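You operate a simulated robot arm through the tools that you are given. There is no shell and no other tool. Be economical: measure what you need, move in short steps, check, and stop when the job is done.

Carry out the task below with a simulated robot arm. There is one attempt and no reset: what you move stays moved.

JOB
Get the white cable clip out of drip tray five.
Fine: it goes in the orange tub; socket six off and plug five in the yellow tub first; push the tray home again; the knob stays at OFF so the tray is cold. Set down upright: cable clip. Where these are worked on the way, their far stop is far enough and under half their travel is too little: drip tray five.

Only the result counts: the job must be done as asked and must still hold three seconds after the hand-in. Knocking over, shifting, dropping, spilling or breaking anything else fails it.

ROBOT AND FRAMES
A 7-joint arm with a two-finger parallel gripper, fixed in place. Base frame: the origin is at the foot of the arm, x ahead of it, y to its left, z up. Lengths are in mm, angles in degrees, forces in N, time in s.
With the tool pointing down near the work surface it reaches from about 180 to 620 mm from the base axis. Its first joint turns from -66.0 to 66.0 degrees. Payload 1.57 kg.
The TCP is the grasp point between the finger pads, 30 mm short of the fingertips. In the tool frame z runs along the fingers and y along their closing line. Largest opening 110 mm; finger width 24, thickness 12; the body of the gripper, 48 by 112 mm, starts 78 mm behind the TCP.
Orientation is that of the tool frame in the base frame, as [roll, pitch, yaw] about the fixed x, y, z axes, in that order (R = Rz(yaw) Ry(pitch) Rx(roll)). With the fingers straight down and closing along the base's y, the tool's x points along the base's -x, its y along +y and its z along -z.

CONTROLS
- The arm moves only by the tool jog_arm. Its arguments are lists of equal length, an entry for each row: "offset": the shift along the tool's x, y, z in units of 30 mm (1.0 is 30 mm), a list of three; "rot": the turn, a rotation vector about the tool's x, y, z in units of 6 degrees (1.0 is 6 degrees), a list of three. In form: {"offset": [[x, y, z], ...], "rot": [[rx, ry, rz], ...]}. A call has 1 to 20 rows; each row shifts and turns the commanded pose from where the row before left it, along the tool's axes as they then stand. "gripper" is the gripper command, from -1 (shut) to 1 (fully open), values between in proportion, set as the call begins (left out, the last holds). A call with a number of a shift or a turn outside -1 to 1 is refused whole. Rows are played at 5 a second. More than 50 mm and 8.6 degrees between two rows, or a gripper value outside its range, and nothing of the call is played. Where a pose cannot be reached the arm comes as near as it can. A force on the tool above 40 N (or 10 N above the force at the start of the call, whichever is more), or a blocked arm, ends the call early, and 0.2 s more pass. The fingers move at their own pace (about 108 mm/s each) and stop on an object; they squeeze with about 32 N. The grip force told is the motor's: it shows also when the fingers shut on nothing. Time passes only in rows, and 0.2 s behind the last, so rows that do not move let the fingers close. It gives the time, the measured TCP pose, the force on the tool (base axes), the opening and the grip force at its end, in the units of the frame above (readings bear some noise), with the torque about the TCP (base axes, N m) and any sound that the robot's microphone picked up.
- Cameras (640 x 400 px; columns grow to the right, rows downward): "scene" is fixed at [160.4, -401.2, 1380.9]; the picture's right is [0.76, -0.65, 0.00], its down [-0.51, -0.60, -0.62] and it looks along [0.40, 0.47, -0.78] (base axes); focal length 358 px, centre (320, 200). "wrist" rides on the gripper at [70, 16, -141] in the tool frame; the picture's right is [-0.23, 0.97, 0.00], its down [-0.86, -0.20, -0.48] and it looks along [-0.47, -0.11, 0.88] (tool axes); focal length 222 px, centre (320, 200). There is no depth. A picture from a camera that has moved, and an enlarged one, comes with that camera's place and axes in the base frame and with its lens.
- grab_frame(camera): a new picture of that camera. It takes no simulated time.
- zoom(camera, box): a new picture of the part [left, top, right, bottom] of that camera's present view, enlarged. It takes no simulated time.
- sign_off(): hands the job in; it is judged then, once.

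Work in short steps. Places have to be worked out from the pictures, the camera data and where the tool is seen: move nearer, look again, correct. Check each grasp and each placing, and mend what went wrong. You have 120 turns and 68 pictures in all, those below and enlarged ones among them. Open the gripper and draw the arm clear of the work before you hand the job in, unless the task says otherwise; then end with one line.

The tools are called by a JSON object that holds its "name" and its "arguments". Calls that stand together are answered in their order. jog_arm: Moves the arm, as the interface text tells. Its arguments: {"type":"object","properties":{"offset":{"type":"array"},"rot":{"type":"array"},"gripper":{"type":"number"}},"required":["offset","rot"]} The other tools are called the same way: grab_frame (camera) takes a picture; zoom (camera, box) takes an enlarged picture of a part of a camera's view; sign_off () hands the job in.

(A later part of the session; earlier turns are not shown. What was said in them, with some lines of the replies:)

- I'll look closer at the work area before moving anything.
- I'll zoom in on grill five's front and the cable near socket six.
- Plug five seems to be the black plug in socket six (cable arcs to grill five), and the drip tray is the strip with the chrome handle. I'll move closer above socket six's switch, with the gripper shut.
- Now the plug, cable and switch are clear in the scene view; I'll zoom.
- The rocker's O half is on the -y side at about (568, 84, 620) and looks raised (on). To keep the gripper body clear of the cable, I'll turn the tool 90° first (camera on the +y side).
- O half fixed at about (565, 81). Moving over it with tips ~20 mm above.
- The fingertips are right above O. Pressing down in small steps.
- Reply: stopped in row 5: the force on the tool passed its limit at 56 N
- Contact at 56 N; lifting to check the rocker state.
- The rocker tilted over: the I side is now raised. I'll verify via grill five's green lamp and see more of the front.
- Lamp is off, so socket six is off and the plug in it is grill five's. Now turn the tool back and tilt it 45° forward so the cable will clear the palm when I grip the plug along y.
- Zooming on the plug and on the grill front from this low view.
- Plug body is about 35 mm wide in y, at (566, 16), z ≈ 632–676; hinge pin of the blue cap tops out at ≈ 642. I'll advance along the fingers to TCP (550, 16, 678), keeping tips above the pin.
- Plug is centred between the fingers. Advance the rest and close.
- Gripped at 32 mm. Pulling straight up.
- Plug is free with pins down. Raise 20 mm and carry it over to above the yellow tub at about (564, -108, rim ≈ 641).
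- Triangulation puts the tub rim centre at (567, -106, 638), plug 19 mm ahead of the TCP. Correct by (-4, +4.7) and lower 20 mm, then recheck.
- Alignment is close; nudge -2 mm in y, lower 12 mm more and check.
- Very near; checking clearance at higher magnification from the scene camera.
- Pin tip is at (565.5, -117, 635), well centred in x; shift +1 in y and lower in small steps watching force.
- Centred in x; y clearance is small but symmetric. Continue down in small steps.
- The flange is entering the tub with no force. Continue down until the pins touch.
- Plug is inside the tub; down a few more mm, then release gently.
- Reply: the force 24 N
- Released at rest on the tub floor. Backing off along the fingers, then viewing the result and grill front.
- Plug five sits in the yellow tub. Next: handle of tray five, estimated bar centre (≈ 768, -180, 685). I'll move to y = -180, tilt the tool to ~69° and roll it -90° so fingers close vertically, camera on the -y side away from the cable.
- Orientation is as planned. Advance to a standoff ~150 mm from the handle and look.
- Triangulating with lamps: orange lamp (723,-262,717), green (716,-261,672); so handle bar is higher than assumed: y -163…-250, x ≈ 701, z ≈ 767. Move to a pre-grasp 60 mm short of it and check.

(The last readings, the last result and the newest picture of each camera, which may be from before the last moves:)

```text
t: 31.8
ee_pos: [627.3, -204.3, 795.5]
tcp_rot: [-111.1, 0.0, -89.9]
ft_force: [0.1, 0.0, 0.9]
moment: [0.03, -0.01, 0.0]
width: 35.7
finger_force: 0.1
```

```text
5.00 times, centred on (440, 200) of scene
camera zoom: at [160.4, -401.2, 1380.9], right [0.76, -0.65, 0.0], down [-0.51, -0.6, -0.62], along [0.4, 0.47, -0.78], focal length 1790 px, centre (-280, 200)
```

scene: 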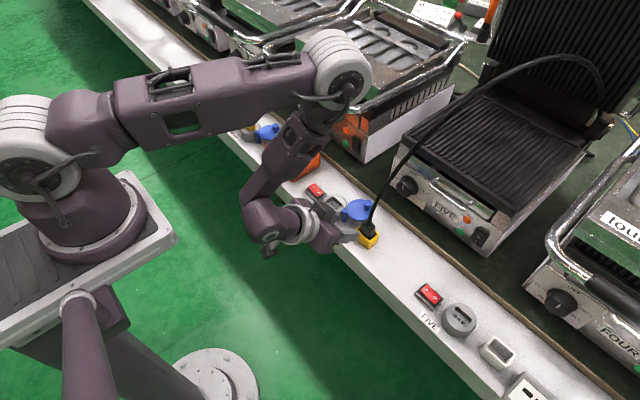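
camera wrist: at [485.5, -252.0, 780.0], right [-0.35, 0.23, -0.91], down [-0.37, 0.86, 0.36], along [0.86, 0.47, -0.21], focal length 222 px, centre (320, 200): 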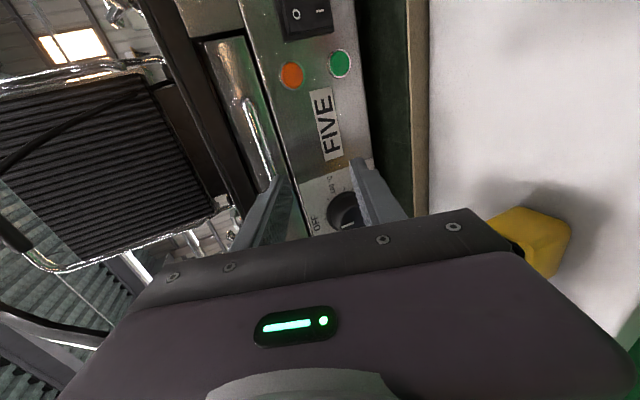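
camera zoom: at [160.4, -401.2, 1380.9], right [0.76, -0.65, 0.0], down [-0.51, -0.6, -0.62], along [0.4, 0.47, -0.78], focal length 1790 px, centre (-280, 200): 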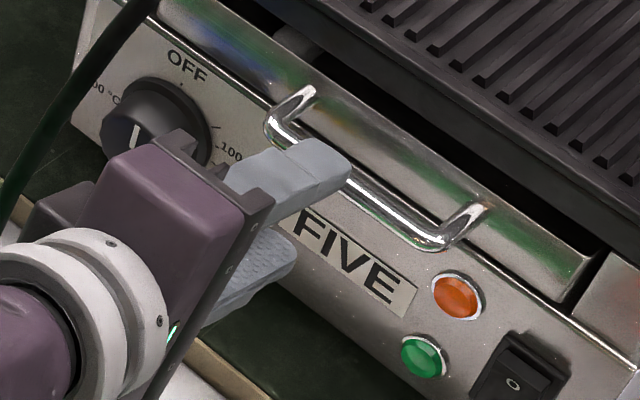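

Refined bar: (687, -165…-250, 773). The tool axis points right at it, 64 mm away. Advance 46 mm and close.

{"name": "jog_arm", "arguments": {"offset": [[0.07, 0, 0.5], [0, 0, 0.52], [0, 0, 0.51]], "rot": [[0, 0, 0], [0, 0, 0], [0, 0, 0]]}}

{"name": "jog_arm", "arguments": {"offset": [[0, 0, 0], [0, 0, 0], [0, 0, 0]], "rot": [[0, 0, 0], [0, 0, 0], [0, 0, 0]], "gripper": -1}}

{"name": "zoom", "arguments": {"camera": "wrist", "box": [180, 20, 420, 230]}}

```text
t: 32.6
ee_pos: [670.0, -206.5, 777.0]
tcp_rot: [-111.2, 0.0, -89.9]
ft_force: [1.0, 0.2, 0.1]
moment: [0.02, 0.0, -0.01]
width: 36.0
finger_force: 0.0
```

```text
t: 33.4
ee_pos: [670.3, -206.6, 775.3]
tcp_rot: [-111.3, 0.0, -89.9]
ft_force: [-1.1, 0.3, -14.9]
moment: [0.11, 0.33, -0.34]
width: 10.5
finger_force: 27.7
```

```text
1.90 times, centred on (300, 125) of wrist
camera zoom: at [530.7, -275.4, 812.0], right [-0.35, 0.23, -0.91], down [-0.37, 0.86, 0.36], along [0.86, 0.47, -0.22], focal length 423 px, centre (358, 343)
```

zoom: 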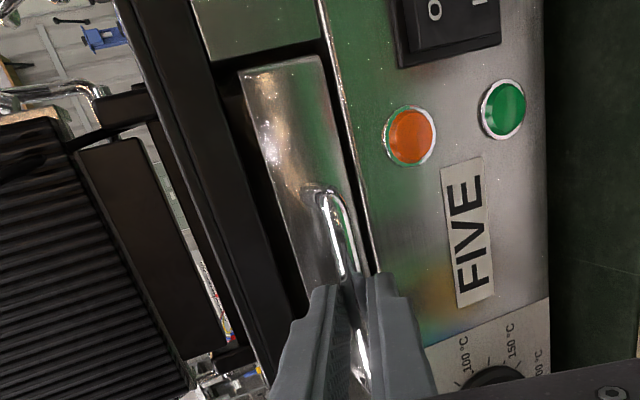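

Gripped the bar (10.5 mm). Pull straight back along -x, first 40 mm, relieving the slight vertical load.

{"name": "jog_arm", "arguments": {"offset": [[0, 0.18, -0.29], [0, 0.12, -0.31], [0, 0.12, -0.31], [0, 0.12, -0.31]], "rot": [[0, 0, 0], [0, 0, 0], [0, 0, 0], [0, 0, 0]]}}

{"name": "zoom", "arguments": {"camera": "scene", "box": [330, 100, 530, 260]}}

```text
t: 34.4
ee_pos: [630.4, -206.6, 776.6]
tcp_rot: [-111.1, -0.1, -89.8]
ft_force: [1.6, 3.8, -7.1]
moment: [0.57, 0.12, 0.75]
width: 10.5
finger_force: 29.0
```

```text
2.50 times, centred on (430, 180) of scene
camera zoom: at [160.6, -401.2, 1380.9], right [0.76, -0.65, 0.0], down [-0.51, -0.6, -0.62], along [0.4, 0.47, -0.78], focal length 895 px, centre (45, 250)
```

zoom: 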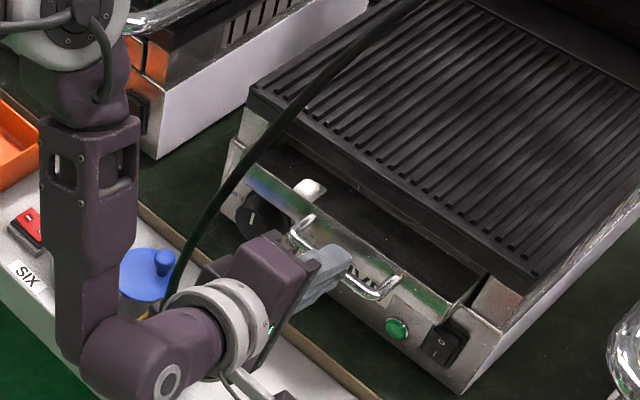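

Tray slides; the white clip shows near the front-left at about (710, -135). Pulling further to ~115 mm total.

{"name": "jog_arm", "arguments": {"offset": [[0, 0.18, -0.46], [0, 0.18, -0.467], [0, 0.18, -0.467], [0, 0.18, -0.467], [0, 0.18, -0.467]], "rot": [[0, 0, 0], [0, 0, 0], [0, 0, 0], [0, 0, 0], [0, 0, 0]]}}

{"name": "zoom", "arguments": {"camera": "scene", "box": [330, 100, 530, 260]}}

```text
t: 35.6
ee_pos: [554.1, -206.5, 774.7]
tcp_rot: [-111.0, -0.1, -90.1]
ft_force: [0.3, -0.1, -0.8]
moment: [0.0, -0.01, -0.01]
width: 0.1
finger_force: 21.4
```

```text
2.50 times, centred on (430, 180) of scene
camera zoom: at [160.4, -401.2, 1380.9], right [0.76, -0.65, 0.0], down [-0.51, -0.6, -0.62], along [0.4, 0.47, -0.78], focal length 895 px, centre (45, 250)
```

zoom: 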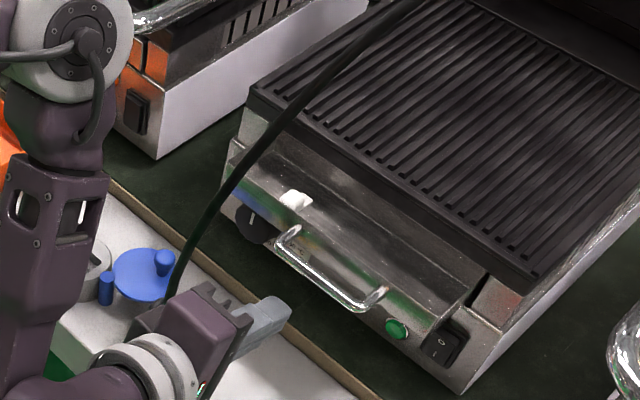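

The bar slipped from the fingertips with the tray ~46 mm out (or it met resistance). I'll back off up, restore closing along y with ~35° tilt, and look into the tray from above.

{"name": "jog_arm", "arguments": {"offset": [[0, -0.78, -0.3], [0, -0.78, -0.3], [0, -0.78, -0.3], [0, -0.78, -0.3]], "rot": [[0, 0, 0], [0, 0, 0], [0, 0, 0], [0, 0, 0]]}}

{"name": "jog_arm", "arguments": {"offset": [[0, 0, 0], [0, 0, 0], [0, 0, 0], [0, 0, 0], [0, 0, 0], [0, 0, 0], [0, 0, 0], [0, 0, 0], [0, 0, 0], [0, 0, 0], [0, 0, 0], [0, 0, 0], [0, 0, 0], [0, 0, 0], [0, 0, 0]], "rot": [[0, 0, 1], [0, 0, 1], [0, 0, 1], [0, 0, 1], [0, 0, 1], [0, 0, 1], [0, 0, 1], [0, 0, 1], [0, 0, 1], [0, 0, 1], [0, 0, 1], [0, 0, 1], [0, 0, 1], [0, 0, 1], [0, 0, 1]]}}

{"name": "jog_arm", "arguments": {"offset": [[0, 0, 0], [0, 0, 0], [0, 0, 0], [0, 0, 0], [0, 0, 0], [0, 0, 0]], "rot": [[0, 0.95, 0], [0, 0.95, 0], [0, 0.95, 0], [0, 0.95, 0], [0, 0.95, 0], [0, 0.95, 0]]}}

{"name": "grab_frame", "arguments": {"camera": "wrist"}}

```text
t: 36.6
ee_pos: [556.9, -204.5, 876.6]
tcp_rot: [-111.1, -0.1, -90.1]
ft_force: [0.6, -0.1, -0.3]
moment: [-0.01, 0.0, -0.05]
width: 0.0
finger_force: 21.5
```

```text
t: 39.8
ee_pos: [555.0, -206.8, 875.5]
tcp_rot: [179.9, 69.0, 179.8]
ft_force: [-0.4, -0.2, -0.2]
moment: [0.04, 0.0, -0.01]
width: 0.0
finger_force: 21.0
```

```text
t: 41.2
ee_pos: [555.0, -207.0, 875.6]
tcp_rot: [180.0, 34.6, -180.0]
ft_force: [-0.8, 0.0, 0.2]
moment: [-0.01, 0.04, 0.01]
width: 0.0
finger_force: 21.4
```

```text
21 pictures are left
camera wrist: at [416.4, -190.4, 952.2], right [0.19, 0.97, 0.13], down [0.43, -0.2, 0.88], along [0.88, -0.11, -0.46], focal length 222 px, centre (320, 200)
```

wrist: 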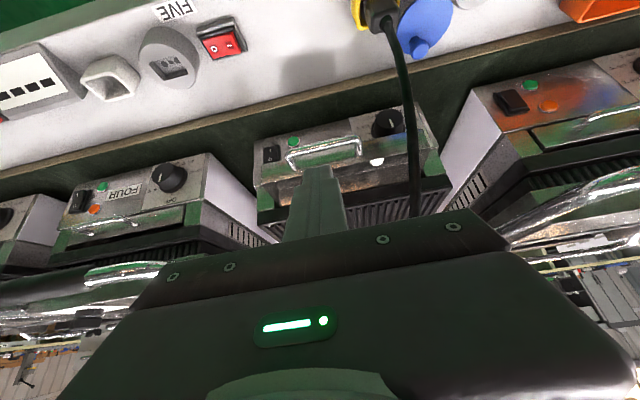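

Zoom into the tray region.

{"name": "zoom", "arguments": {"camera": "wrist", "box": [240, 100, 450, 230]}}

```text
3.05 times, centred on (345, 165) of wrist
camera zoom: at [416.4, -190.4, 952.2], right [0.19, 0.97, 0.13], down [0.43, -0.2, 0.88], along [0.88, -0.11, -0.46], focal length 677 px, centre (244, 307)
```

zoom: 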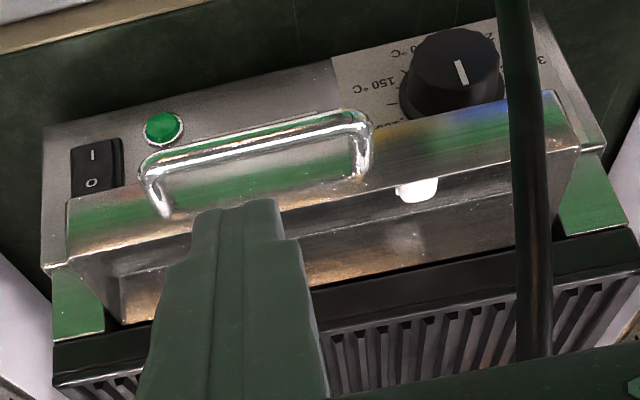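

Clip is at about (692, -135, 766), just behind the tray's front wall (≈ x 660, top ≈ 783). I'll hook the closed fingertips inside the front wall at y = -207 and draw the tray out with them; first move above.

{"name": "jog_arm", "arguments": {"offset": [[-0.69, 0, 0.734], [-0.69, 0, 0.734], [-0.69, 0, 0.734], [-0.69, 0, 0.734]], "rot": [[0, 0, 0], [0, 0, 0], [0, 0, 0], [0, 0, 0]]}}

{"name": "zoom", "arguments": {"camera": "scene", "box": [380, 120, 510, 240]}}

{"name": "zoom", "arguments": {"camera": "wrist", "box": [200, 60, 460, 230]}}

```text
t: 42.2
ee_pos: [672.5, -204.5, 851.0]
tcp_rot: [-180.0, 34.7, 180.0]
ft_force: [0.6, 1.0, 0.1]
moment: [0.01, 0.02, -0.02]
width: 0.0
finger_force: 21.3
```

```text
3.33 times, centred on (445, 180) of scene
camera zoom: at [160.4, -401.2, 1380.9], right [0.76, -0.65, 0.0], down [-0.51, -0.6, -0.62], along [0.4, 0.47, -0.78], focal length 1193 px, centre (-97, 267)
```

zoom: 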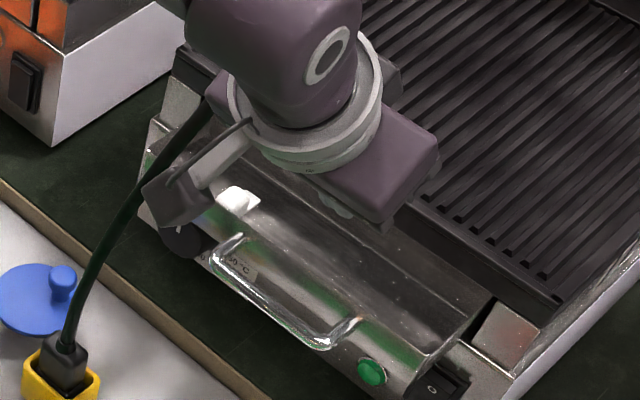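

```text
2.35 times, centred on (330, 145) of wrist
camera zoom: at [534.3, -188.5, 927.3], right [0.19, 0.97, 0.13], down [0.43, -0.2, 0.88], along [0.88, -0.11, -0.46], focal length 523 px, centre (296, 329)
```

zoom: 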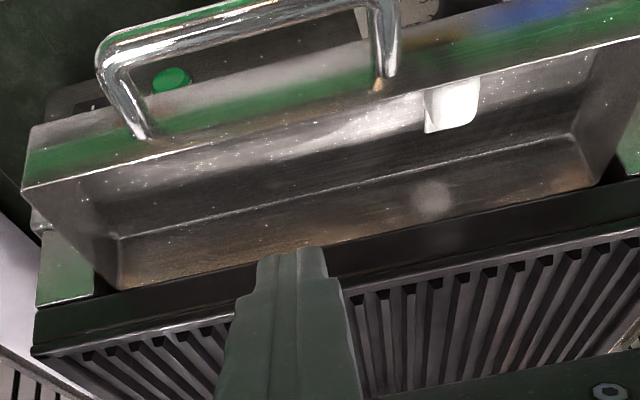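

The view shows the whole tray incl. its back wall, so it is at its far stop (that's why the bar slipped). Now look closely at the clip.

{"name": "zoom", "arguments": {"camera": "wrist", "box": [350, 70, 430, 130]}}

{"name": "zoom", "arguments": {"camera": "scene", "box": [430, 145, 480, 180]}}

```text
6.67 times, centred on (390, 100) of wrist
camera zoom: at [534.3, -188.5, 927.3], right [0.19, 0.97, 0.13], down [0.43, -0.2, 0.88], along [0.88, -0.11, -0.46], focal length 1481 px, centre (-147, 867)
```

zoom: 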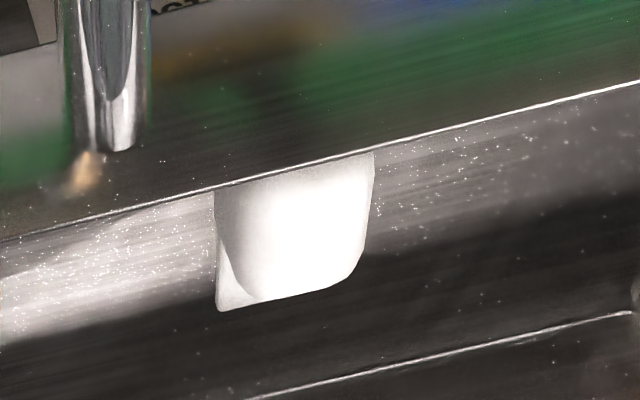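

```text
11.43 times, centred on (455, 162) of scene
camera zoom: at [160.4, -401.2, 1380.9], right [0.76, -0.65, 0.0], down [-0.51, -0.6, -0.62], along [0.4, 0.47, -0.78], focal length 4091 px, centre (-1223, 629)
```

zoom: 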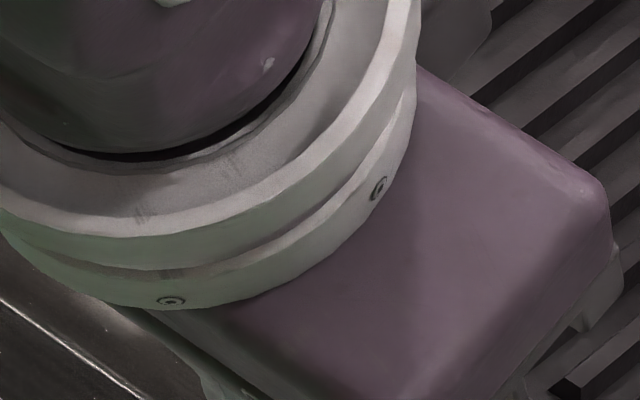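

{"name": "zoom", "arguments": {"camera": "scene", "box": [404, 166, 440, 193]}}

```text
14.81 times, centred on (422, 180) of scene
camera zoom: at [160.4, -401.2, 1380.9], right [0.76, -0.65, 0.0], down [-0.51, -0.6, -0.62], along [0.4, 0.47, -0.78], focal length 5304 px, centre (-1191, 504)
```

zoom: 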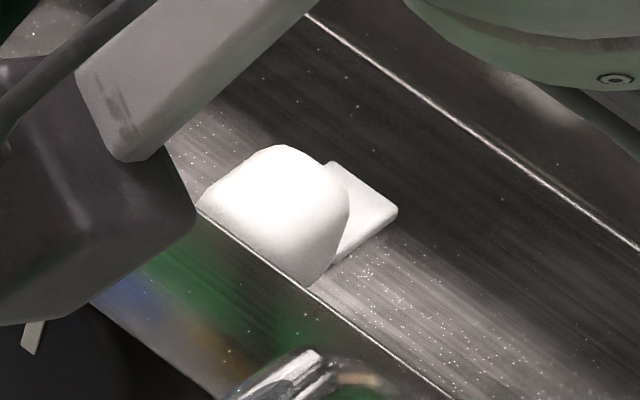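

Clip's arch is ≈ 24 mm wide in y, centred near (689, -133.5), top ≈ 770, base tab toward +x; front wall at x ≈ 667. I'll straighten to 15° tilt, open to 50 mm and hover above it.

{"name": "jog_arm", "arguments": {"offset": [[0, 0, 0], [0, 0, 0], [0, 0, 0], [0, 0, 0], [-0.106, 0.79, 0.109], [-0.106, 0.79, 0.109], [-0.106, 0.79, 0.109]], "rot": [[0, 0.82, 0], [0, 0.82, 0], [0, 0.82, 0], [0, 0.82, 0], [0, 0, 0], [0, 0, 0], [0, 0, 0]], "gripper": -0.09}}

{"name": "zoom", "arguments": {"camera": "wrist", "box": [230, 90, 430, 230]}}

```text
t: 43.8
ee_pos: [683.7, -135.9, 843.7]
tcp_rot: [-179.9, 14.9, 180.0]
ft_force: [-0.4, 1.2, 0.7]
moment: [-0.01, -0.02, 0.0]
width: 49.9
finger_force: 0.1
```

```text
2.86 times, centred on (330, 160) of wrist
camera zoom: at [579.4, -119.3, 962.1], right [0.22, 0.97, 0.06], down [0.7, -0.2, 0.68], along [0.68, -0.11, -0.73], focal length 635 px, centre (291, 314)
```

zoom: 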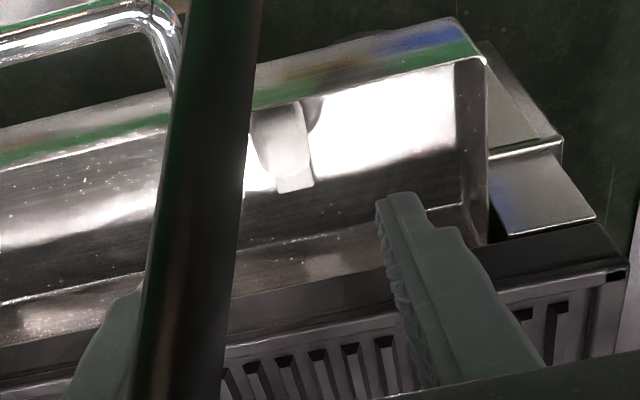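

Clip now measured at y ≈ -135, arch centre x ≈ 684, tab end x ≈ 715, aligned with the base axes. Descend vertically around it.

{"name": "jog_arm", "arguments": {"offset": [[0.14, 0.02, 0.53], [0.14, 0.02, 0.53], [0.14, 0, 0.53], [0.06, 0, 0.22], [0.04, 0, 0.13]], "rot": [[0, 0, 0], [0, 0, 0], [0, 0, 0], [0, 0, 0], [0, 0, 0]]}}

{"name": "zoom", "arguments": {"camera": "wrist", "box": [230, 90, 430, 230]}}

```text
t: 45.0
ee_pos: [685.6, -135.4, 784.2]
tcp_rot: [-179.9, 15.2, -180.0]
ft_force: [-0.8, 0.6, 8.6]
moment: [0.25, 0.1, -0.01]
width: 50.0
finger_force: 0.5
```

```text
2.86 times, centred on (330, 160) of wrist
camera zoom: at [580.5, -118.3, 902.1], right [0.22, 0.97, 0.06], down [0.7, -0.2, 0.69], along [0.68, -0.11, -0.73], focal length 635 px, centre (291, 314)
```

zoom: 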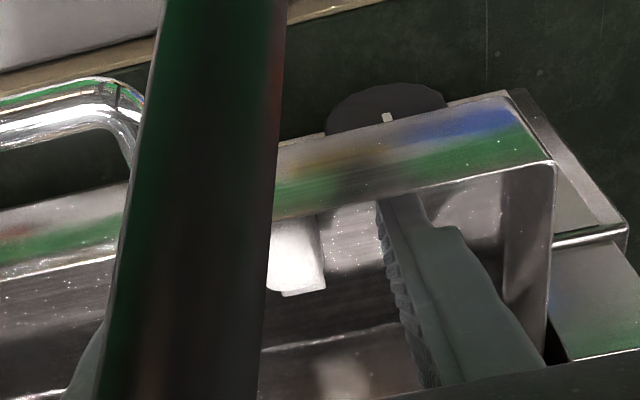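

Light contact (8.6 N) at the +y fingertip, so the floor is at ~750. Lift 2 mm and close on the clip.

{"name": "jog_arm", "arguments": {"offset": [[-0.02, 0, -0.07], [0, 0, 0]], "rot": [[0, 0, 0], [0, 0, 0]]}}

{"name": "jog_arm", "arguments": {"offset": [[0, 0, 0], [0, 0, 0], [0, 0, 0]], "rot": [[0, 0, 0], [0, 0, 0], [0, 0, 0]], "gripper": -1}}

```text
t: 45.6
ee_pos: [683.9, -133.7, 785.7]
tcp_rot: [-180.0, 15.0, 179.9]
ft_force: [-0.2, -0.3, 0.1]
moment: [-0.01, 0.02, 0.0]
width: 50.0
finger_force: 0.1
```

```text
t: 46.4
ee_pos: [685.8, -135.6, 785.0]
tcp_rot: [-179.9, 15.1, -180.0]
ft_force: [-0.1, -0.2, 0.1]
moment: [-0.02, 0.01, -0.01]
width: 15.9
finger_force: 31.3
```

Holding something 15.9 mm wide. Lift straight up and look.

{"name": "jog_arm", "arguments": {"offset": [[-0.09, 0, -0.32], [-0.13, 0, -0.48], [-0.13, 0, -0.48], [-0.13, 0, -0.48], [-0.13, 0, -0.48], [-0.13, 0, -0.48]], "rot": [[0, 0, 0], [0, 0, 0], [0, 0, 0], [0, 0, 0], [0, 0, 0], [0, 0, 0]]}}

{"name": "zoom", "arguments": {"camera": "wrist", "box": [250, 90, 410, 210]}}

```text
t: 47.8
ee_pos: [686.0, -134.1, 870.6]
tcp_rot: [180.0, 15.0, 180.0]
ft_force: [0.0, 0.1, 0.5]
moment: [0.0, 0.0, -0.02]
width: 16.1
finger_force: 31.0
```

```text
3.33 times, centred on (330, 150) of wrist
camera zoom: at [581.2, -117.3, 987.7], right [0.22, 0.97, 0.06], down [0.7, -0.2, 0.68], along [0.68, -0.11, -0.73], focal length 740 px, centre (287, 367)
```

zoom: 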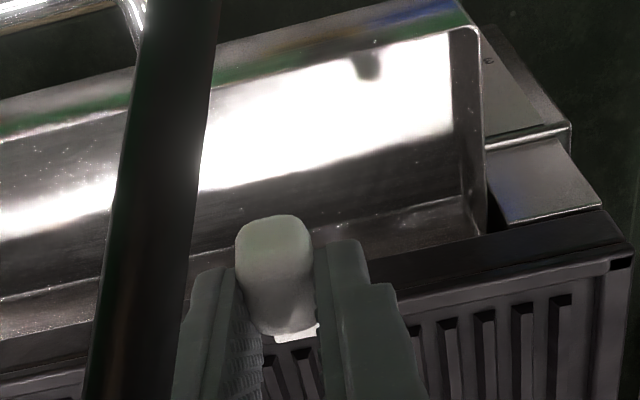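

Clip held (16 mm), undisturbed orientation. Retreat in x to 540, then carry it across to the orange tub (≈ (592, 230)).

{"name": "jog_arm", "arguments": {"offset": [[0.94, 0, -0.25], [0.94, 0, -0.25], [0.94, 0, -0.25], [0.94, 0, -0.25], [0.94, 0, -0.25], [0, 0.93, 0], [0, 0.93, 0], [0, 0.93, 0], [0, 0.93, 0], [0, 0.93, 0], [0, 0.93, 0], [0, 0.93, 0], [0, 0.93, 0], [0, 0.93, 0], [0, 0.93, 0], [0, 0.93, 0], [0, 0.93, 0], [0, 0.93, 0]], "rot": [[0, 0, 0], [0, 0, 0], [0, 0, 0], [0, 0, 0], [0, 0, 0], [0, 0, 0], [0, 0, 0], [0, 0, 0], [0, 0, 0], [0, 0, 0], [0, 0, 0], [0, 0, 0], [0, 0, 0], [0, 0, 0], [0, 0, 0], [0, 0, 0], [0, 0, 0], [0, 0, 0]]}}

{"name": "grab_frame", "arguments": {"camera": "wrist"}}

```text
t: 51.6
ee_pos: [538.8, 230.1, 869.5]
tcp_rot: [-179.9, 15.1, -179.9]
ft_force: [0.0, -0.4, 0.4]
moment: [0.01, -0.02, -0.01]
width: 16.2
finger_force: 31.7
```

```text
11 pictures are left
camera wrist: at [434.8, 246.8, 988.7], right [0.22, 0.97, 0.06], down [0.7, -0.2, 0.68], along [0.68, -0.11, -0.73], focal length 222 px, centre (320, 200)
```

wrist: 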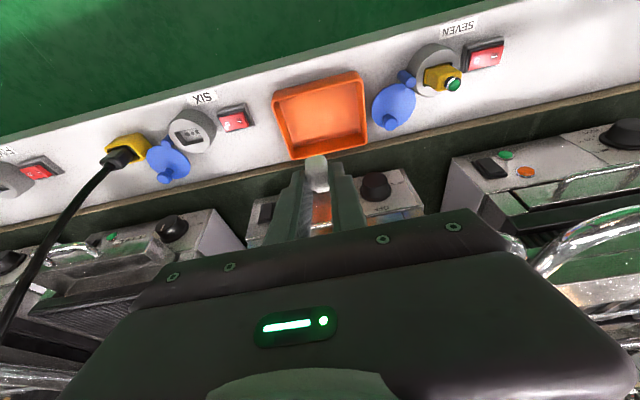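

Orange tub floor centre is at about (592, 238); the clip sits ~9 mm ahead of the TCP. Move over it and descend to TCP z ≈ 675.

{"name": "jog_arm", "arguments": {"offset": [[-0.71, 0.117, 0.19], [-0.71, 0.117, 0.19], [0.24, 0, 0.9], [0.24, 0, 0.9], [0.24, 0, 0.9], [0.24, 0, 0.9], [0.24, 0, 0.9], [0.24, 0, 0.9], [0.24, 0, 0.9]], "rot": [[0, 0, 0], [0, 0, 0], [0, 0, 0], [0, 0, 0], [0, 0, 0], [0, 0, 0], [0, 0, 0], [0, 0, 0], [0, 0, 0]]}}

{"name": "zoom", "arguments": {"camera": "wrist", "box": [220, 60, 420, 210]}}

```text
t: 53.6
ee_pos: [583.8, 235.2, 672.7]
tcp_rot: [-180.0, 15.0, 180.0]
ft_force: [-0.5, -0.5, -0.1]
moment: [-0.02, 0.02, 0.01]
width: 16.0
finger_force: 31.3
```

```text
2.67 times, centred on (320, 135) of wrist
camera zoom: at [479.0, 252.0, 791.1], right [0.22, 0.97, 0.06], down [0.7, -0.2, 0.68], along [0.68, -0.11, -0.73], focal length 592 px, centre (320, 373)
```

zoom: 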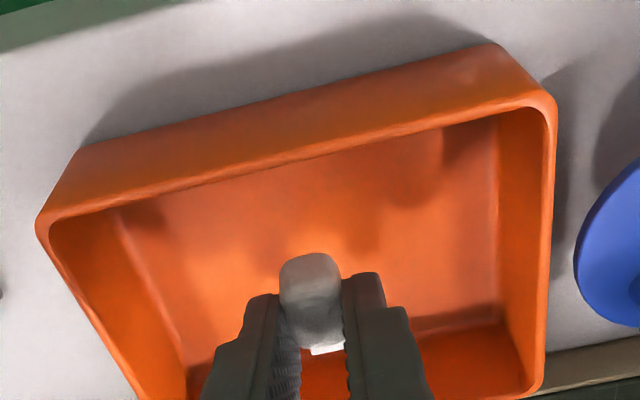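

The clip is well inside the tub outline. Descend slowly to contact.

{"name": "jog_arm", "arguments": {"offset": [[0.04, 0, 0.15], [0.04, 0, 0.15], [0.04, 0, 0.15], [0.026, 0, 0.097]], "rot": [[0, 0, 0], [0, 0, 0], [0, 0, 0], [0, 0, 0]]}}

{"name": "jog_arm", "arguments": {"offset": [[0.017, 0, 0.064], [0.017, 0, 0.064]], "rot": [[0, 0, 0], [0, 0, 0]]}}

```text
t: 54.6
ee_pos: [584.0, 234.8, 657.2]
tcp_rot: [-180.0, 15.2, -180.0]
ft_force: [0.1, -0.5, 0.7]
moment: [-0.01, 0.05, 0.01]
width: 15.9
finger_force: 31.3
```

```text
t: 55.2
ee_pos: [583.8, 235.4, 652.6]
tcp_rot: [-179.9, 15.0, -179.9]
ft_force: [0.5, 0.1, -1.1]
moment: [0.0, -0.02, -0.02]
width: 16.0
finger_force: 31.4
```

No contact yet at 652.6; continue in ~2 mm steps, reading force.

{"name": "jog_arm", "arguments": {"offset": [[0.017, 0, 0.064], [0, 0, 0]], "rot": [[0, 0, 0], [0, 0, 0]]}}

{"name": "jog_arm", "arguments": {"offset": [[0.017, 0, 0.064], [0, 0, 0]], "rot": [[0, 0, 0], [0, 0, 0]]}}

{"name": "jog_arm", "arguments": {"offset": [[0.009, 0, 0.032], [0, 0, 0]], "rot": [[0, 0, 0], [0, 0, 0]]}}

```text
t: 55.8
ee_pos: [583.6, 234.9, 650.1]
tcp_rot: [-179.9, 15.0, 179.9]
ft_force: [-0.5, 0.8, 0.4]
moment: [0.04, 0.01, 0.0]
width: 16.3
finger_force: 32.4
```

```text
t: 56.4
ee_pos: [584.5, 235.6, 649.4]
tcp_rot: [180.0, 15.0, -180.0]
ft_force: [-0.5, 0.8, -0.6]
moment: [-0.02, 0.0, 0.01]
width: 16.2
finger_force: 32.1
```

```text
t: 57.0
ee_pos: [584.3, 235.1, 647.9]
tcp_rot: [-180.0, 14.9, -180.0]
ft_force: [0.5, -0.5, -0.1]
moment: [-0.02, -0.01, 0.01]
width: 16.2
finger_force: 31.6
```

{"name": "jog_arm", "arguments": {"offset": [[0.009, 0, 0.032], [0, 0, 0]], "rot": [[0, 0, 0], [0, 0, 0]]}}

{"name": "jog_arm", "arguments": {"offset": [[0.009, 0, 0.032], [0, 0, 0]], "rot": [[0, 0, 0], [0, 0, 0]]}}

{"name": "zoom", "arguments": {"camera": "wrist", "box": [270, 110, 370, 200]}}

```text
t: 57.6
ee_pos: [583.8, 235.7, 647.5]
tcp_rot: [-180.0, 15.1, 180.0]
ft_force: [0.3, 0.5, -0.3]
moment: [0.04, 0.0, 0.01]
width: 16.2
finger_force: 31.8
```

```text
t: 58.2
ee_pos: [584.6, 234.7, 645.3]
tcp_rot: [180.0, 15.0, 180.0]
ft_force: [-1.2, 0.0, -0.3]
moment: [0.01, -0.02, 0.02]
width: 16.0
finger_force: 31.6
```

```text
4.44 times, centred on (320, 155) of wrist
camera zoom: at [479.2, 252.3, 764.4], right [0.22, 0.97, 0.06], down [0.7, -0.2, 0.68], along [0.68, -0.11, -0.73], focal length 987 px, centre (320, 400)
```

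zoom: 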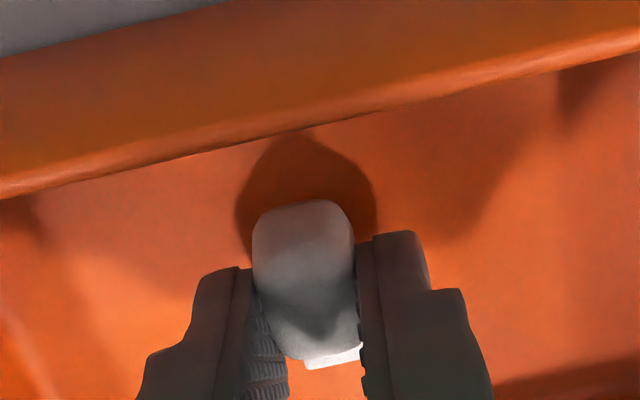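

Close to the floor but still no force; continue in ~1.5 mm steps.

{"name": "jog_arm", "arguments": {"offset": [[0.013, 0, 0.048], [0, 0, 0]], "rot": [[0, 0, 0], [0, 0, 0]]}}

{"name": "jog_arm", "arguments": {"offset": [[0.013, 0, 0.048], [0, 0, 0]], "rot": [[0, 0, 0], [0, 0, 0]]}}

{"name": "jog_arm", "arguments": {"offset": [[0.013, 0, 0.048], [0, 0, 0]], "rot": [[0, 0, 0], [0, 0, 0]]}}

```text
t: 58.8
ee_pos: [583.5, 235.9, 644.6]
tcp_rot: [180.0, 15.0, -180.0]
ft_force: [0.1, -0.7, -0.1]
moment: [-0.03, 0.0, -0.04]
width: 16.0
finger_force: 31.4
```

```text
t: 59.4
ee_pos: [584.0, 235.6, 642.8]
tcp_rot: [179.9, 15.1, -180.0]
ft_force: [-0.5, -0.2, 0.3]
moment: [0.0, 0.01, 0.0]
width: 16.1
finger_force: 31.7
```

```text
t: 60.0
ee_pos: [584.8, 235.9, 640.4]
tcp_rot: [180.0, 15.0, -180.0]
ft_force: [-0.4, 0.1, -0.1]
moment: [0.0, -0.03, 0.02]
width: 16.2
finger_force: 31.7
```

{"name": "jog_arm", "arguments": {"offset": [[0.01, 0, 0.04], [0, 0, 0]], "rot": [[0, 0, 0], [0, 0, 0]]}}

{"name": "jog_arm", "arguments": {"offset": [[0.01, 0, 0.04], [0, 0, 0]], "rot": [[0, 0, 0], [0, 0, 0]]}}

{"name": "jog_arm", "arguments": {"offset": [[0.01, 0, 0.04], [0, 0, 0]], "rot": [[0, 0, 0], [0, 0, 0]]}}

```text
t: 60.6
ee_pos: [584.9, 234.9, 639.8]
tcp_rot: [-180.0, 14.9, -180.0]
ft_force: [-1.0, -0.1, 0.3]
moment: [-0.01, 0.0, 0.02]
width: 15.8
finger_force: 31.7
```

```text
t: 61.2
ee_pos: [584.3, 234.6, 637.8]
tcp_rot: [-179.9, 15.0, -179.9]
ft_force: [-0.2, 0.7, -1.1]
moment: [0.03, 0.05, -0.02]
width: 15.9
finger_force: 31.1
```

```text
t: 61.8
ee_pos: [584.5, 234.9, 637.7]
tcp_rot: [-180.0, 15.0, -180.0]
ft_force: [-0.2, -0.9, 2.4]
moment: [-0.01, 0.04, 0.01]
width: 16.1
finger_force: 31.5
```

Contact begins (2.4 N). One more millimetre to confirm.

{"name": "jog_arm", "arguments": {"offset": [[0.008, 0, 0.03], [0, 0, 0]], "rot": [[0, 0, 0], [0, 0, 0]]}}

```text
t: 62.4
ee_pos: [585.0, 235.8, 635.7]
tcp_rot: [-180.0, 15.1, -180.0]
ft_force: [-1.7, -1.3, 12.5]
moment: [-0.04, 0.02, 0.01]
width: 16.2
finger_force: 31.2
```

Firm contact. Release, then lift straight out.

{"name": "jog_arm", "arguments": {"offset": [[0, 0, 0], [0, 0, 0], [0, 0, 0]], "rot": [[0, 0, 0], [0, 0, 0], [0, 0, 0]], "gripper": -0.3}}

{"name": "jog_arm", "arguments": {"offset": [[-0.04, 0, -0.15], [-0.13, 0, -0.48], [-0.24, 0, -0.9], [-0.24, 0, -0.9], [-0.24, 0, -0.9], [-0.24, 0, -0.9]], "rot": [[0, 0, 0], [0, 0, 0], [0, 0, 0], [0, 0, 0], [0, 0, 0], [0, 0, 0]]}}

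{"name": "zoom", "arguments": {"camera": "wrist", "box": [240, 70, 400, 190]}}

```text
t: 63.2
ee_pos: [583.8, 235.8, 634.7]
tcp_rot: [-179.9, 15.0, 180.0]
ft_force: [0.3, -0.3, 0.8]
moment: [0.0, 0.01, 0.03]
width: 38.5
finger_force: 0.0
```

```text
t: 64.6
ee_pos: [583.0, 235.9, 767.4]
tcp_rot: [179.9, 15.0, -179.9]
ft_force: [1.2, -0.5, 0.6]
moment: [0.02, -0.02, 0.0]
width: 38.7
finger_force: 0.1
```

```text
3.33 times, centred on (320, 130) of wrist
camera zoom: at [479.3, 252.6, 886.2], right [0.22, 0.97, 0.06], down [0.7, -0.2, 0.68], along [0.68, -0.11, -0.73], focal length 740 px, centre (320, 433)
```

zoom: 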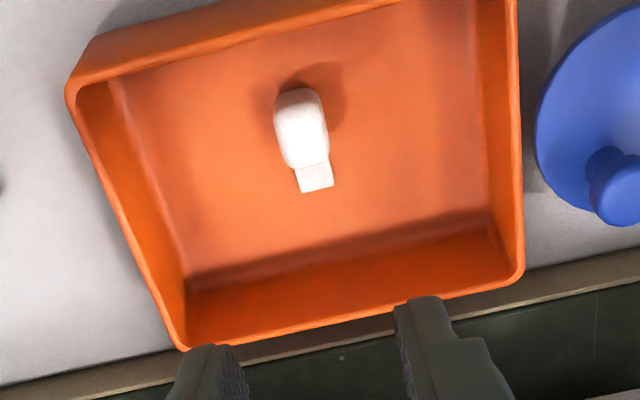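

Clip is upright in the orange tub. Now close the gripper and travel back to push the tray home by its handle bar (at ≈ x 629, y -207, z 773).

{"name": "jog_arm", "arguments": {"offset": [[0.125, 0, -0.92], [0.125, 0, -0.92], [0.125, 0, -0.92], [0.125, 0, -0.92], [0, -0.985, 0], [0, -0.985, 0], [0, -0.985, 0], [0, -0.985, 0], [0, -0.985, 0], [0, -0.985, 0], [0, -0.985, 0], [0, -0.985, 0], [0, -0.985, 0], [0, -0.985, 0], [0, -0.985, 0], [0, -0.985, 0], [0, -0.985, 0], [0, -0.985, 0], [0, -0.985, 0]], "rot": [[0, 0, 0], [0, 0, 0], [0, 0, 0], [0, 0, 0], [0, 0, 0], [0, 0, 0], [0, 0, 0], [0, 0, 0], [0, 0, 0], [0, 0, 0], [0, 0, 0], [0, 0, 0], [0, 0, 0], [0, 0, 0], [0, 0, 0], [0, 0, 0], [0, 0, 0], [0, 0, 0], [0, 0, 0]], "gripper": -1}}

{"name": "zoom", "arguments": {"camera": "scene", "box": [330, 120, 510, 260]}}

```text
t: 68.6
ee_pos: [540.0, -210.4, 871.2]
tcp_rot: [180.0, 15.0, -179.9]
ft_force: [-0.6, -0.1, -0.1]
moment: [0.03, 0.02, -0.01]
width: 0.0
finger_force: 21.4
```

```text
2.86 times, centred on (420, 190) of scene
camera zoom: at [160.4, -401.2, 1380.9], right [0.76, -0.65, 0.0], down [-0.51, -0.6, -0.62], along [0.4, 0.47, -0.78], focal length 1023 px, centre (34, 229)
```

zoom: 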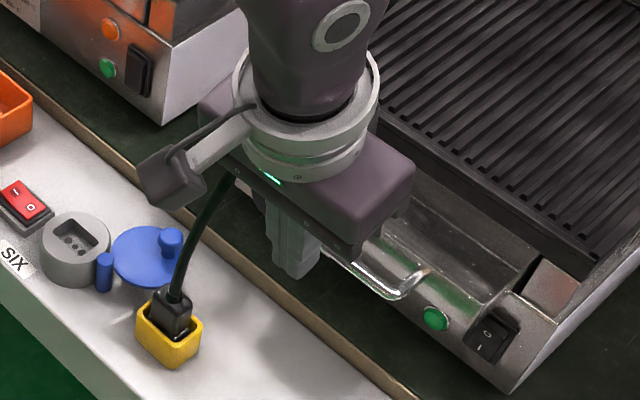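

Bar at x ≈ 632. Descend in front of it and push in +x.

{"name": "jog_arm", "arguments": {"offset": [[-0.1375, 0.03, 0.778], [-0.1375, 0.03, 0.778], [-0.1375, 0.03, 0.778], [-0.1375, 0.03, 0.778], [-0.32, 0, 0.086], [-0.32, 0, 0.086], [-0.26, 0, 0.069], [-0.26, 0, 0.069], [-0.26, 0, 0.069], [-0.26, 0, 0.069], [-0.26, 0, 0.069], [-0.26, 0, 0.069], [-0.26, 0, 0.069]], "rot": [[0, 0, 0], [0, 0, 0], [0, 0, 0], [0, 0, 0], [0, 0, 0], [0, 0, 0], [0, 0, 0], [0, 0, 0], [0, 0, 0], [0, 0, 0], [0, 0, 0], [0, 0, 0], [0, 0, 0]]}}

{"name": "zoom", "arguments": {"camera": "scene", "box": [380, 130, 500, 240]}}

```text
t: 71.4
ee_pos: [656.5, -205.6, 785.5]
tcp_rot: [-180.0, 14.9, -180.0]
ft_force: [-0.8, 0.7, -0.8]
moment: [-0.01, 0.03, 0.0]
width: 0.0
finger_force: 21.0
```

```text
3.64 times, centred on (440, 185) of scene
camera zoom: at [160.4, -401.2, 1380.9], right [0.76, -0.65, 0.0], down [-0.51, -0.6, -0.62], along [0.4, 0.47, -0.78], focal length 1302 px, centre (-116, 254)
```

zoom: 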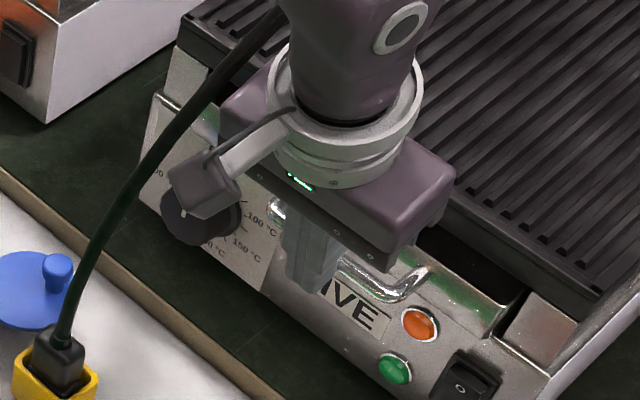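

The tray is moving in freely. Continue in small steps until it meets the home stop.

{"name": "jog_arm", "arguments": {"offset": [[-0.1, 0, 0.026], [-0.1, 0, 0.026], [-0.08, 0, 0.021], [-0.06, 0, 0.017], [-0.06, 0, 0.017], [-0.05, 0, 0.013], [-0.05, 0, 0.013], [-0.05, 0, 0.013], [-0.05, 0, 0.013], [-0.05, 0, 0.013]], "rot": [[0, 0, 0], [0, 0, 0], [0, 0, 0], [0, 0, 0], [0, 0, 0], [0, 0, 0], [0, 0, 0], [0, 0, 0], [0, 0, 0], [0, 0, 0]]}}

```text
t: 73.3
ee_pos: [668.7, -205.2, 781.6]
tcp_rot: [179.8, 14.0, 179.9]
ft_force: [-3.8, -1.0, -1.2]
moment: [0.08, 0.1, 0.0]
width: 0.0
finger_force: 20.7
stopped in row 9: the force on the tool passed its limit at 42 N (the readings are from after the stop); the commanded pose is now the measured one
```

Hard stop at 42 N: tray is home. Back off and up, then verify.

{"name": "jog_arm", "arguments": {"offset": [[0.32, 0, -0.08], [0.64, 0, -0.17], [0.64, 0, -0.17], [0.64, 0, -0.17], [0.64, 0, -0.17], [0.5, 0, -0.8], [0.5, 0, -0.8], [0.5, 0, -0.8], [0.5, 0, -0.8], [0.5, 0, -0.8]], "rot": [[0, 0, 0], [0, 0, 0], [0, 0, 0], [0, 0, 0], [0, 0, 0], [0, 0, 0], [0, 0, 0], [0, 0, 0], [0, 0, 0], [0, 0, 0]], "gripper": -1}}

{"name": "zoom", "arguments": {"camera": "scene", "box": [380, 140, 510, 260]}}

{"name": "zoom", "arguments": {"camera": "scene", "box": [220, 90, 420, 260]}}

```text
t: 75.5
ee_pos: [479.3, -204.8, 879.6]
tcp_rot: [179.9, 14.2, 180.0]
ft_force: [-0.4, -0.1, -0.6]
moment: [0.03, -0.05, 0.01]
width: 0.0
finger_force: 20.9
```

```text
3.33 times, centred on (445, 200) of scene
camera zoom: at [160.4, -401.2, 1380.9], right [0.76, -0.65, 0.0], down [-0.51, -0.6, -0.62], along [0.4, 0.47, -0.78], focal length 1193 px, centre (-97, 200)
```

zoom: 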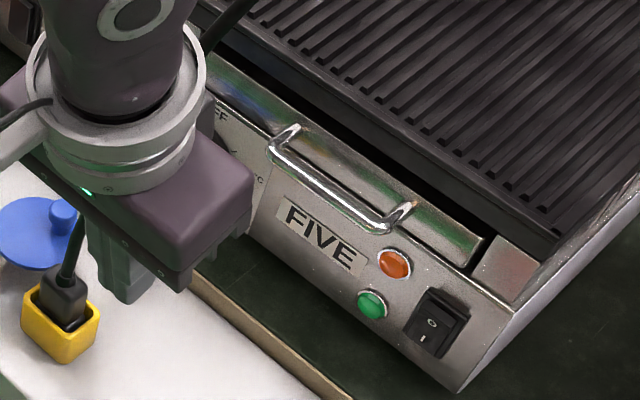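

```text
2.35 times, centred on (320, 175) of scene
camera zoom: at [160.4, -401.2, 1380.9], right [0.76, -0.65, 0.0], down [-0.51, -0.6, -0.62], along [0.4, 0.47, -0.78], focal length 842 px, centre (320, 259)
```

zoom: 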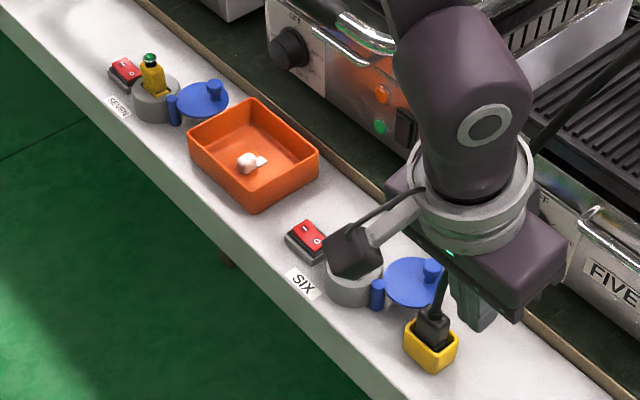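

The tray handle is back at exactly its original pixels. Open the gripper, draw the arm up and clear, and do a final check including the knob.

{"name": "jog_arm", "arguments": {"offset": [[0.6, 0, -0.9], [0.6, 0, -0.9], [0.6, 0, -0.9], [0.6, 0, -0.9], [0.6, 0, -0.9]], "rot": [[0, 0, 0], [0, 0, 0], [0, 0, 0], [0, 0, 0], [0, 0, 0]], "gripper": 1}}

{"name": "grab_frame", "arguments": {"camera": "scene"}}

{"name": "zoom", "arguments": {"camera": "scene", "box": [340, 150, 500, 260]}}

```text
t: 76.7
ee_pos: [358.8, -203.8, 990.7]
tcp_rot: [179.9, 14.2, 179.9]
ft_force: [-0.2, -0.6, 0.9]
moment: [-0.01, -0.04, -0.02]
width: 110.1
finger_force: 0.0
```

```text
3 pictures are left
```

scene: 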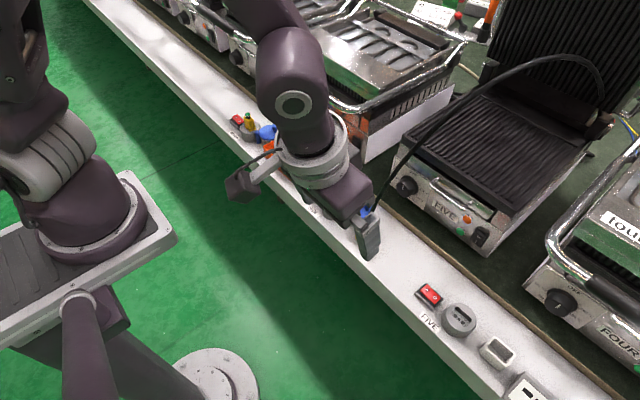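

```text
3.64 times, centred on (420, 205) of scene
camera zoom: at [160.4, -401.2, 1380.9], right [0.76, -0.65, 0.0], down [-0.51, -0.6, -0.62], along [0.4, 0.47, -0.78], focal length 1302 px, centre (-44, 182)
```

zoom: 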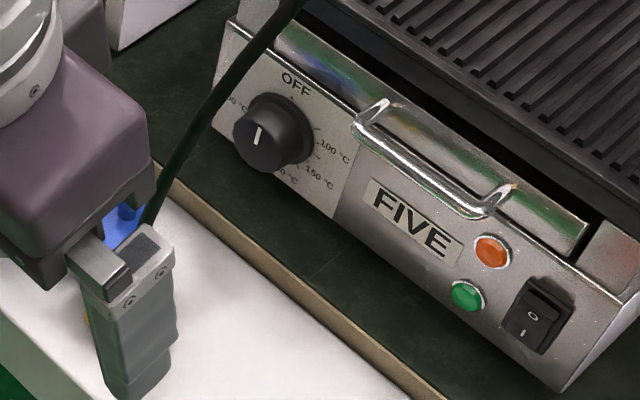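

The knob is at OFF, the tray is home and lamp five is dark. The plug is in the yellow tub, the clip is upright in the orange tub and the arm is clear, so I'm handing in.

{"name": "sign_off", "arguments": {}}

```text
The job is handed in.
```

The job is handed in: the white clip is upright in the orange tub, plug five is in the yellow tub, socket six is off, tray five is pushed home and the knob is still at OFF.
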